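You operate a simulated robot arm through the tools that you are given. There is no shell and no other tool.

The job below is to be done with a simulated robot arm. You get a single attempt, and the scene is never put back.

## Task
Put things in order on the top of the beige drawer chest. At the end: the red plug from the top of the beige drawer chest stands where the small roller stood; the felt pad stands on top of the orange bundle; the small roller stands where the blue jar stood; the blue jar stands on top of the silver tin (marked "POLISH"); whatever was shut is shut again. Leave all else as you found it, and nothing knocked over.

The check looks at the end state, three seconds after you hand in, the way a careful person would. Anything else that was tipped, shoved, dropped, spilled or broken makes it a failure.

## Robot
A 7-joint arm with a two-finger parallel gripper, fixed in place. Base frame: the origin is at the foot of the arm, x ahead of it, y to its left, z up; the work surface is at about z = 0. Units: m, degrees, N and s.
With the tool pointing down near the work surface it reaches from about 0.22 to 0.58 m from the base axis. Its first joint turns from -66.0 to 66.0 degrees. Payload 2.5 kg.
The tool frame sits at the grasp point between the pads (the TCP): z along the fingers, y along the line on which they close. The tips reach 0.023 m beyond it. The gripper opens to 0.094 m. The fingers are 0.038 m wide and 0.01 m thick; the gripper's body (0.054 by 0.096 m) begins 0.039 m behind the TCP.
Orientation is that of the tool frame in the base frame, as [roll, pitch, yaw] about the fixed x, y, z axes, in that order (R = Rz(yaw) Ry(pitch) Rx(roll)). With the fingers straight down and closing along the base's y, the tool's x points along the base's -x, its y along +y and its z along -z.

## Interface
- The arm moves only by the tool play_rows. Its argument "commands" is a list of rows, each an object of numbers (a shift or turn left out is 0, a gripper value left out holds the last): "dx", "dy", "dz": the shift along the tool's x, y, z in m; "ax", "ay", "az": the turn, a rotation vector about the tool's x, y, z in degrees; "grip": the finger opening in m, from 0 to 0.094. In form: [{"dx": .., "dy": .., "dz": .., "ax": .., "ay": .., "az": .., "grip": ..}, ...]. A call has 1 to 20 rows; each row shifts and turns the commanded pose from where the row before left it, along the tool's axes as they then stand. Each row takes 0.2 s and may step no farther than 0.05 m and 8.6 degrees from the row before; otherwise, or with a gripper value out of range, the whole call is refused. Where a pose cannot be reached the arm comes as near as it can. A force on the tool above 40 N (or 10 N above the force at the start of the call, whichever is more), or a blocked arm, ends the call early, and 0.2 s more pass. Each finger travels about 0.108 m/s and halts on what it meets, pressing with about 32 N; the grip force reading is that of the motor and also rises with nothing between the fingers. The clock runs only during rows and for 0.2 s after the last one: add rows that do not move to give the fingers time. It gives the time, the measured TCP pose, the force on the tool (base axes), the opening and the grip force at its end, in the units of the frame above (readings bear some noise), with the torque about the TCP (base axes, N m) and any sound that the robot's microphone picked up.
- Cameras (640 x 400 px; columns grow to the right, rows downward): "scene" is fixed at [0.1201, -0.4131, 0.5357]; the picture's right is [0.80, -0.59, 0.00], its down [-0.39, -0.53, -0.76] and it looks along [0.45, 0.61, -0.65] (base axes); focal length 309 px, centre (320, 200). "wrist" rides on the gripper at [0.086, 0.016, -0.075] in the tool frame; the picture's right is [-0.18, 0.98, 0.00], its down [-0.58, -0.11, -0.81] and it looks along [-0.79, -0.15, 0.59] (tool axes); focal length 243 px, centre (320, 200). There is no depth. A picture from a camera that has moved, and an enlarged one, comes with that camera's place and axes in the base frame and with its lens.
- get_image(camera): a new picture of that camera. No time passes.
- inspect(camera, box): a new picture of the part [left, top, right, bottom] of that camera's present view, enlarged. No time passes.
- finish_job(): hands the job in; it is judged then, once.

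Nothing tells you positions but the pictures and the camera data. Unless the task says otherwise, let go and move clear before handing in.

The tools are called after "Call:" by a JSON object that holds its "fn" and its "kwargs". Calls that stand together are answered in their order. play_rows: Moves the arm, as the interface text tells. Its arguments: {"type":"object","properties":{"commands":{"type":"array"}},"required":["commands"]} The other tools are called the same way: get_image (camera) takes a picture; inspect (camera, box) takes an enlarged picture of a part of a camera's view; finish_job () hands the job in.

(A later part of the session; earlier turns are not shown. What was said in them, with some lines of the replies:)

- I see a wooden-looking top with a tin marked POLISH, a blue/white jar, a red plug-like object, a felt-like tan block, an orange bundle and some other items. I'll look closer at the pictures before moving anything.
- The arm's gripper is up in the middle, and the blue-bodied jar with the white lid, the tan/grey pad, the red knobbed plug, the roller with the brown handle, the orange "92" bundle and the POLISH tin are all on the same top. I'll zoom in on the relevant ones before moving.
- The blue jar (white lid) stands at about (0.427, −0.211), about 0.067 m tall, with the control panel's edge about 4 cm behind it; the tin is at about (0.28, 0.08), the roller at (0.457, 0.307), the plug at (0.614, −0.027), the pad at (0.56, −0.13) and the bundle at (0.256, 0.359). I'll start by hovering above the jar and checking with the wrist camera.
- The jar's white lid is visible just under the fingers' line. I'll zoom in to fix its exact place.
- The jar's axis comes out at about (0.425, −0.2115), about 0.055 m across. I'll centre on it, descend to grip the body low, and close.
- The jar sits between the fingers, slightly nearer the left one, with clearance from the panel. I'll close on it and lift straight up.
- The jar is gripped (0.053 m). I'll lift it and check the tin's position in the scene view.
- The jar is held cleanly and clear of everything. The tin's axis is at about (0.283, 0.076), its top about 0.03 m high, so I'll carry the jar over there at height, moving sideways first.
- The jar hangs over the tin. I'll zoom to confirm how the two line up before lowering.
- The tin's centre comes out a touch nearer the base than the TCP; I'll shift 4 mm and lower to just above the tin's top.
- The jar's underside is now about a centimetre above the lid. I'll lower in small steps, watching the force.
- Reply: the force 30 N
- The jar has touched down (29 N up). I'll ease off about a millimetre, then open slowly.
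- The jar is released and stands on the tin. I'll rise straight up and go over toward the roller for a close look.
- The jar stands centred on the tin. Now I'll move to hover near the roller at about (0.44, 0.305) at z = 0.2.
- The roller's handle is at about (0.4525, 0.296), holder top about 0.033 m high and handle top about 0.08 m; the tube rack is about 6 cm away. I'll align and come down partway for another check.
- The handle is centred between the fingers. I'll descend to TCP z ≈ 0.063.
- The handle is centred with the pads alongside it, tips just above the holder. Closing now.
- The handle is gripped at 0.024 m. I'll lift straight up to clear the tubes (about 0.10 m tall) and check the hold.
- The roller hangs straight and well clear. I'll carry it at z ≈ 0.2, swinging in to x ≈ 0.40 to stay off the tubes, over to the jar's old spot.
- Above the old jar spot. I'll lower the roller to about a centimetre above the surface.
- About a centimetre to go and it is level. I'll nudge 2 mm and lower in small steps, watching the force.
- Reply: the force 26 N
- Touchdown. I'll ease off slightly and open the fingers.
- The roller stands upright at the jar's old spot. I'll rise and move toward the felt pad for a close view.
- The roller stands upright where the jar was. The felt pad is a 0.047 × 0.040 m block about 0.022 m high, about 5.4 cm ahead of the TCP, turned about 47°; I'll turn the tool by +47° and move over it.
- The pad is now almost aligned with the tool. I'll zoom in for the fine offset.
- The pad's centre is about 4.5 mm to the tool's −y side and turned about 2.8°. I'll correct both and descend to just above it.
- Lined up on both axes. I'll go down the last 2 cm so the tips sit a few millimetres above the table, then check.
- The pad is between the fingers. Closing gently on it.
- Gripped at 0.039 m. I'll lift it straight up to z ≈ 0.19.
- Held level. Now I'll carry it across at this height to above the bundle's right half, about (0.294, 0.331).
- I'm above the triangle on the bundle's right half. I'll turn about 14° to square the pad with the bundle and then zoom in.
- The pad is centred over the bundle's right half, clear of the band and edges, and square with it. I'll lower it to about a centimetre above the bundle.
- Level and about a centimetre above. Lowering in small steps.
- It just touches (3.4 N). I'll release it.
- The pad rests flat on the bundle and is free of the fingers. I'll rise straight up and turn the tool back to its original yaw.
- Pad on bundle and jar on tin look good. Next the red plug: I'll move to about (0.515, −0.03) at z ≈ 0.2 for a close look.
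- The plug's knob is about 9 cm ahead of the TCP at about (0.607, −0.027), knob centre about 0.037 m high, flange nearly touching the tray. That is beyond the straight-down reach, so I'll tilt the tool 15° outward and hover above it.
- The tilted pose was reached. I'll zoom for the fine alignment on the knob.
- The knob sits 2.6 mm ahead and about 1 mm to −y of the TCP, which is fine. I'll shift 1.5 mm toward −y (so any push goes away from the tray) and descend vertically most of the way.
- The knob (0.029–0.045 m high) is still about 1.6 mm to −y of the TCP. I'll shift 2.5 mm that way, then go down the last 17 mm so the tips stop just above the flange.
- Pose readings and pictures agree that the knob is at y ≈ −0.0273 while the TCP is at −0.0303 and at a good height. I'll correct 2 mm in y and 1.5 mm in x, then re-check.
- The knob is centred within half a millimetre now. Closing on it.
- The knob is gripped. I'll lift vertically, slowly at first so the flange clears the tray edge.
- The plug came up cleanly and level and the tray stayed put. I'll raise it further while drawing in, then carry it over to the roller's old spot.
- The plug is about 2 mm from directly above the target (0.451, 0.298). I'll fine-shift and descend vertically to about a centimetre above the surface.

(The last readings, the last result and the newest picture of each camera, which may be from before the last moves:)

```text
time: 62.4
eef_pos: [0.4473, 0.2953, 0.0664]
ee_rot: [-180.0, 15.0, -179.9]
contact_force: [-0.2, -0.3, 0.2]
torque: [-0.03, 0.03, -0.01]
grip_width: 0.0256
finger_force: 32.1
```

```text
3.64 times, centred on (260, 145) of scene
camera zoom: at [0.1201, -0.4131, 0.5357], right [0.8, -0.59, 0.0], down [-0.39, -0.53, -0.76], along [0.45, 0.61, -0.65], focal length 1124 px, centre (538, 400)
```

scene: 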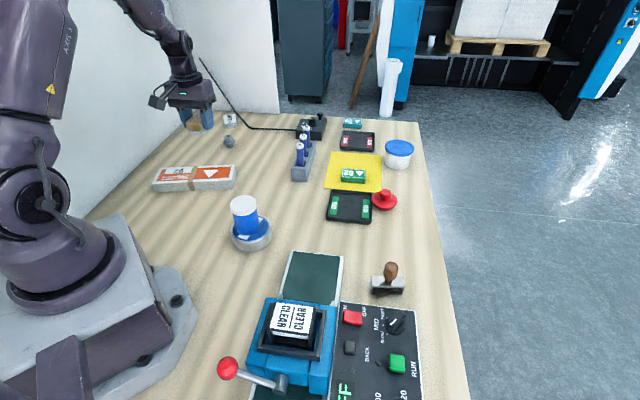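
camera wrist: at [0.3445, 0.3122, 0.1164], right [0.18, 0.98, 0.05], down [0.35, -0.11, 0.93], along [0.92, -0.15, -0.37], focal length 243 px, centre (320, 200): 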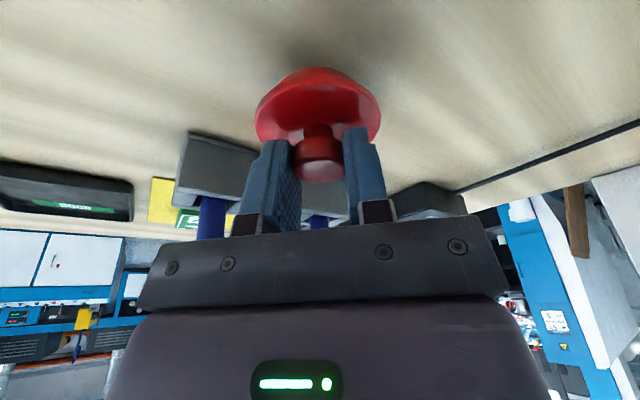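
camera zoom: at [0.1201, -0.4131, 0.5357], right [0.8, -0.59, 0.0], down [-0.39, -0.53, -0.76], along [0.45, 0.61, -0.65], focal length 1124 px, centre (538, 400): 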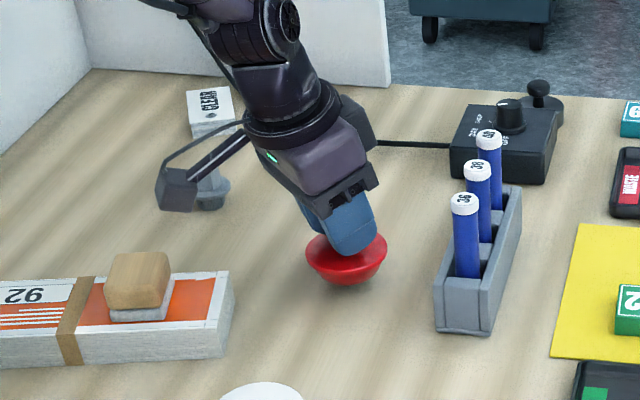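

Level and about 1.4 cm above the surface. I'll nudge 1.5 mm in y and lower in small steps.

Call:
{"fn": "play_rows", "kwargs": {"commands": [{"dy": 0.0015}, {"dx": 0.0016, "dz": 0.0058}, {"dx": 0.001, "dz": 0.0039}, {"dx": 0.0005, "dz": 0.0019}, {}]}}

Call:
{"fn": "inspect", "kwargs": {"camera": "scene", "box": [230, 120, 310, 190]}}

Call:
{"fn": "inspect", "kwargs": {"camera": "wrist", "box": [190, 40, 450, 202]}}

```text
time: 63.6
eef_pos: [0.4458, 0.2969, 0.0527]
ee_rot: [180.0, 15.0, -179.9]
contact_force: [-0.4, -0.2, -0.3]
torque: [0.0, -0.03, 0.01]
grip_width: 0.0256
finger_force: 31.7
```

```text
5.71 times, centred on (270, 155) of scene
camera zoom: at [0.1201, -0.4131, 0.5357], right [0.8, -0.59, 0.0], down [-0.39, -0.53, -0.76], along [0.45, 0.61, -0.65], focal length 1767 px, centre (606, 457)
```

zoom: 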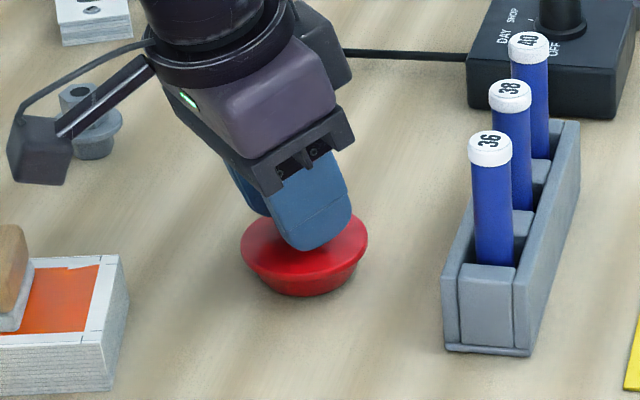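

```text
2.46 times, centred on (320, 121) of wrist
camera zoom: at [0.3437, 0.314, 0.1037], right [0.18, 0.98, 0.05], down [0.35, -0.11, 0.93], along [0.92, -0.15, -0.37], focal length 597 px, centre (320, 394)
```

zoom: 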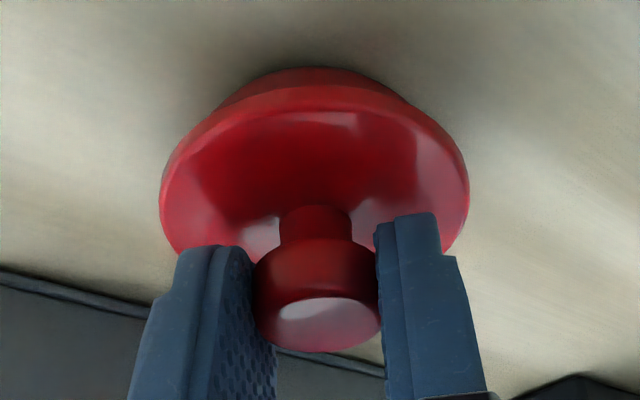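

Call:
{"fn": "play_rows", "kwargs": {"commands": [{"dx": 0.00026, "dz": 0.00097}, {"dx": 0.00026, "dz": 0.00097}, {}]}}

```text
time: 64.4
eef_pos: [0.4458, 0.2961, 0.0511]
ee_rot: [-179.9, 15.0, -179.9]
contact_force: [-1.0, 0.4, 2.1]
torque: [0.02, 0.04, 0.03]
grip_width: 0.0255
finger_force: 32.2
```

It's just touching (2 N). One tiny further step, then release.

Call:
{"fn": "play_rows", "kwargs": {"commands": [{"dx": 0.00013, "dz": 0.00048}, {}]}}

```text
time: 65.0
eef_pos: [0.4465, 0.2971, 0.0523]
ee_rot: [-180.0, 15.0, -180.0]
contact_force: [-1.5, -2.2, 10.0]
torque: [-0.06, 0.09, 0.0]
grip_width: 0.0258
finger_force: 31.9
```

Call:
{"fn": "play_rows", "kwargs": {"commands": [{"grip": 0.032}, {"grip": 0.042}, {"grip": 0.052}, {}]}}

Call:
{"fn": "inspect", "kwargs": {"camera": "wrist", "box": [190, 40, 450, 202]}}

Call:
{"fn": "inspect", "kwargs": {"camera": "scene", "box": [230, 120, 310, 190]}}

```text
time: 66.0
eef_pos: [0.4463, 0.2979, 0.0513]
ee_rot: [-179.9, 14.9, -180.0]
contact_force: [0.4, 0.1, 0.4]
torque: [-0.01, 0.02, 0.0]
grip_width: 0.0521
finger_force: 0.0
```

```text
2.46 times, centred on (320, 121) of wrist
camera zoom: at [0.3431, 0.3138, 0.101], right [0.18, 0.98, 0.05], down [0.35, -0.11, 0.93], along [0.92, -0.15, -0.37], focal length 597 px, centre (320, 394)
```

zoom: 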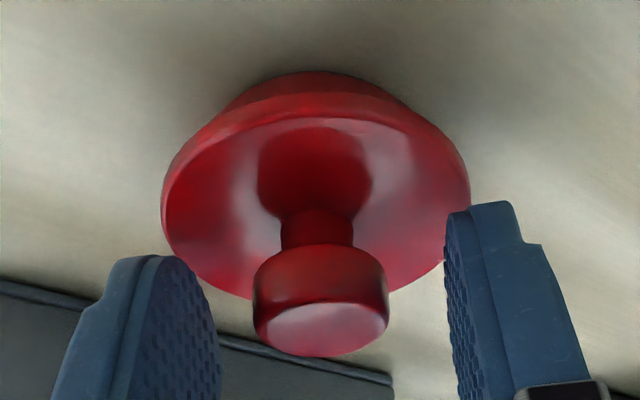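

```text
5.71 times, centred on (270, 155) of scene
camera zoom: at [0.1201, -0.4131, 0.5357], right [0.8, -0.59, 0.0], down [-0.39, -0.53, -0.76], along [0.45, 0.61, -0.65], focal length 1767 px, centre (606, 457)
```

zoom: 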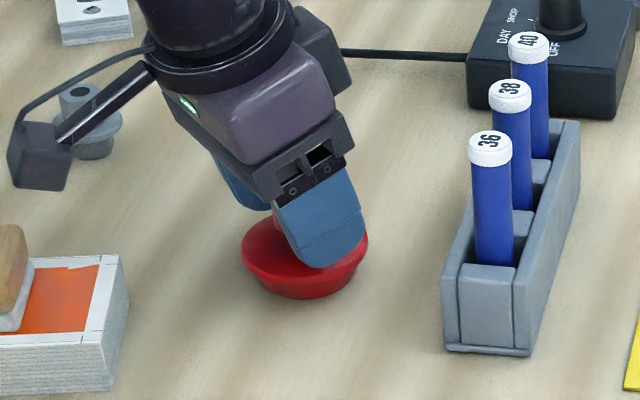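

The plug stands on the surface and is free. I'll rise vertically, then straighten the tool and move aside for a final look.

Call:
{"fn": "play_rows", "kwargs": {"commands": [{"dx": -0.0026, "dz": -0.0097}, {"dx": -0.0052, "dz": -0.0193}, {"dx": -0.0078, "dz": -0.029}, {"dx": -0.0078, "dz": -0.029}, {"dx": -0.0078, "dz": -0.029}, {"dx": -0.0078, "dz": -0.029}, {"ay": 7.5}, {"ay": 7.5}, {}]}}

Call:
{"fn": "get_image", "kwargs": {"camera": "scene"}}

Call:
{"fn": "get_image", "kwargs": {"camera": "wrist"}}

```text
time: 68.0
eef_pos: [0.4458, 0.2981, 0.2016]
ee_rot: [-179.9, -0.1, -179.9]
contact_force: [0.0, 0.7, -0.3]
torque: [0.02, -0.01, 0.03]
grip_width: 0.0519
finger_force: 0.1
```

```text
taken
```

scene: 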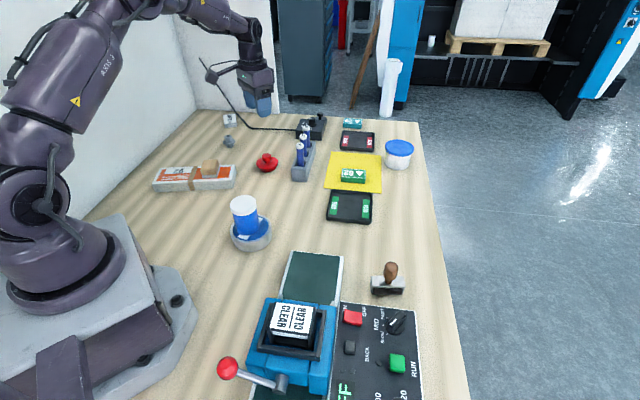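

```text
taken
camera wrist: at [0.3594, 0.3152, 0.2766], right [0.18, 0.98, 0.0], down [0.58, -0.11, 0.81], along [0.79, -0.15, -0.59], focal length 243 px, centre (320, 200)
```

wrist: 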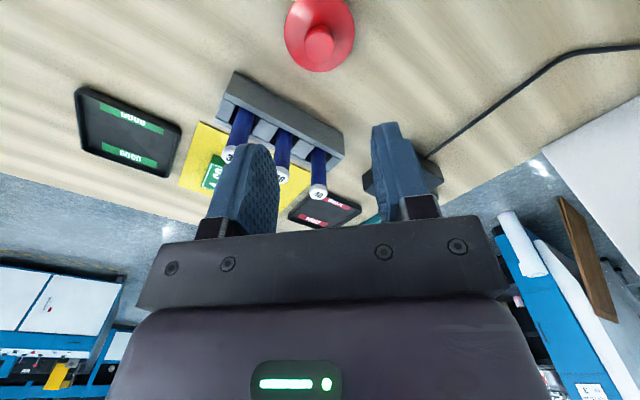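

All four items appear placed. I'll move the arm back toward its start pose and compare the details with the first pictures.

Call:
{"fn": "play_rows", "kwargs": {"commands": [{"dy": -0.03, "dx": 0.005, "dz": -0.01}, {"dy": -0.04, "dx": 0.006, "dz": -0.01}, {"dy": -0.04, "dx": 0.006, "dz": -0.01}, {"dy": -0.04, "dx": 0.006, "dz": -0.01}, {"dy": -0.04, "dx": 0.006, "dz": -0.01}, {"dy": -0.04, "dx": 0.006, "dz": -0.01}, {"dy": -0.04, "dx": 0.006, "dz": -0.01}, {"dy": -0.034, "dx": 0.005}, {"grip": 0.094}, {}]}}

Call:
{"fn": "inspect", "kwargs": {"camera": "scene", "box": [280, 100, 460, 220]}}

Call:
{"fn": "inspect", "kwargs": {"camera": "scene", "box": [240, 130, 320, 190]}}

Call:
{"fn": "inspect", "kwargs": {"camera": "scene", "box": [140, 100, 300, 260]}}

Call:
{"fn": "inspect", "kwargs": {"camera": "scene", "box": [210, 200, 450, 400]}}

```text
time: 70.2
eef_pos: [0.4005, -0.0082, 0.273]
ee_rot: [180.0, 0.0, -179.9]
contact_force: [0.4, -0.3, 0.3]
torque: [0.02, 0.04, 0.01]
grip_width: 0.094
finger_force: 0.1
```

```text
3.33 times, centred on (370, 160) of scene
camera zoom: at [0.1201, -0.4131, 0.5357], right [0.8, -0.59, 0.0], down [-0.39, -0.53, -0.76], along [0.45, 0.61, -0.65], focal length 1031 px, centre (153, 333)
```

zoom: 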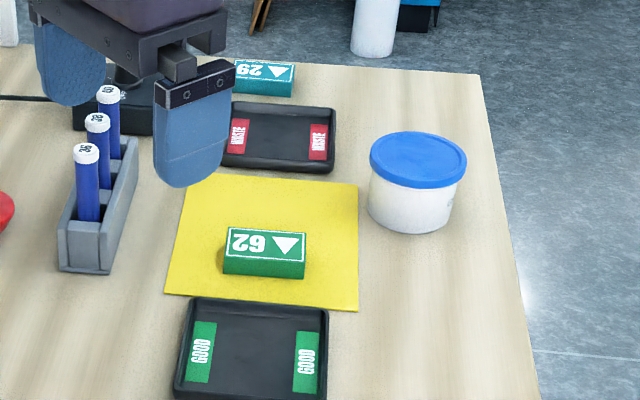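

```text
6.67 times, centred on (280, 160) of scene
camera zoom: at [0.1201, -0.4131, 0.5357], right [0.8, -0.59, 0.0], down [-0.39, -0.53, -0.76], along [0.45, 0.61, -0.65], focal length 2061 px, centre (587, 467)
```

zoom: 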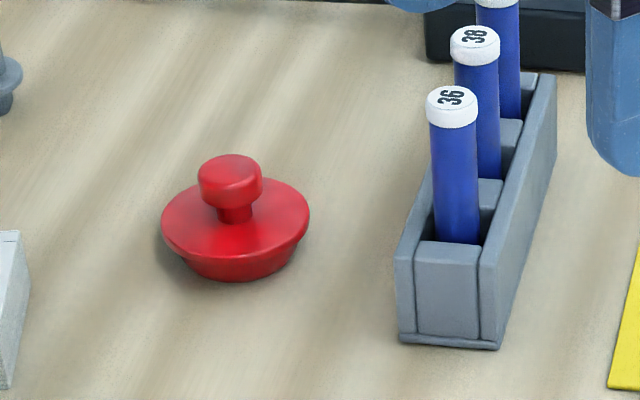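

```text
2.50 times, centred on (220, 180) of scene
camera zoom: at [0.1201, -0.4131, 0.5357], right [0.8, -0.59, 0.0], down [-0.39, -0.53, -0.76], along [0.45, 0.61, -0.65], focal length 773 px, centre (570, 250)
```

zoom: 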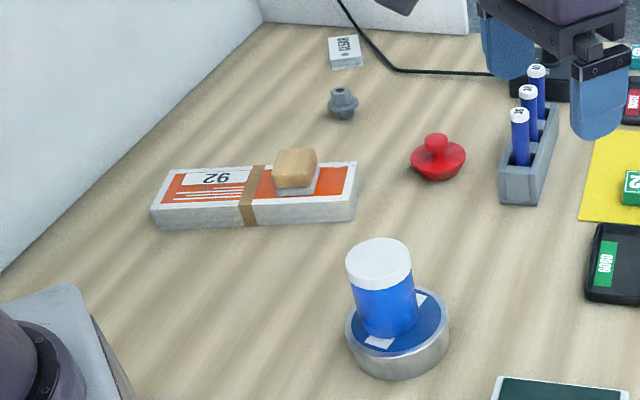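

```text
2.00 times, centred on (330, 300) of scene
camera zoom: at [0.1201, -0.4131, 0.5357], right [0.8, -0.59, 0.0], down [-0.39, -0.53, -0.76], along [0.45, 0.61, -0.65], focal length 618 px, centre (300, 0)
```

zoom: 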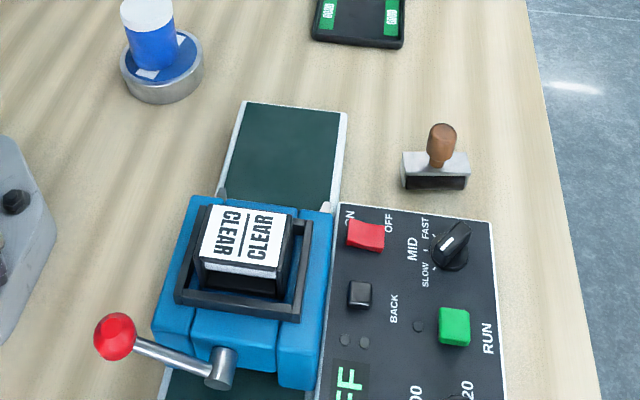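

The pictures match the goal. The jar stands upright on the tin, the felt pad lies flat on the orange bundle, the roller is at the jar's old spot and the plug at the roller's. The trays, rack, tub, panel and other items are where they were, nothing was opened, and the arm is clear, so I'm handing in.

Call:
{"fn": "finish_job", "kwargs": {}}

```text
The job is handed in.
```

The job is handed in, and in the last pictures all four moves match the task:

- **Blue jar:** it stands upright near the centre of the POLISH tin.
- **Small roller:** it stands where the blue jar stood, facing the same way as before.
- **Red plug:** it stands where the small roller stood, within a few millimetres as measured from the pictures.
- **Felt pad:** it lies flat on the right half of the orange bundle, clear of the brown band.

I took "blue jar" to mean the blue-bodied jar with the white lid, not the white tub with the blue lid. "Felt pad" I took to be the wooden block with the grey underside.

I opened nothing, so nothing needed shutting. The tray next to the plug, the tube rack, the tub and the control panel look unmoved against the first pictures. The gripper is empty and the arm is back near its starting position.
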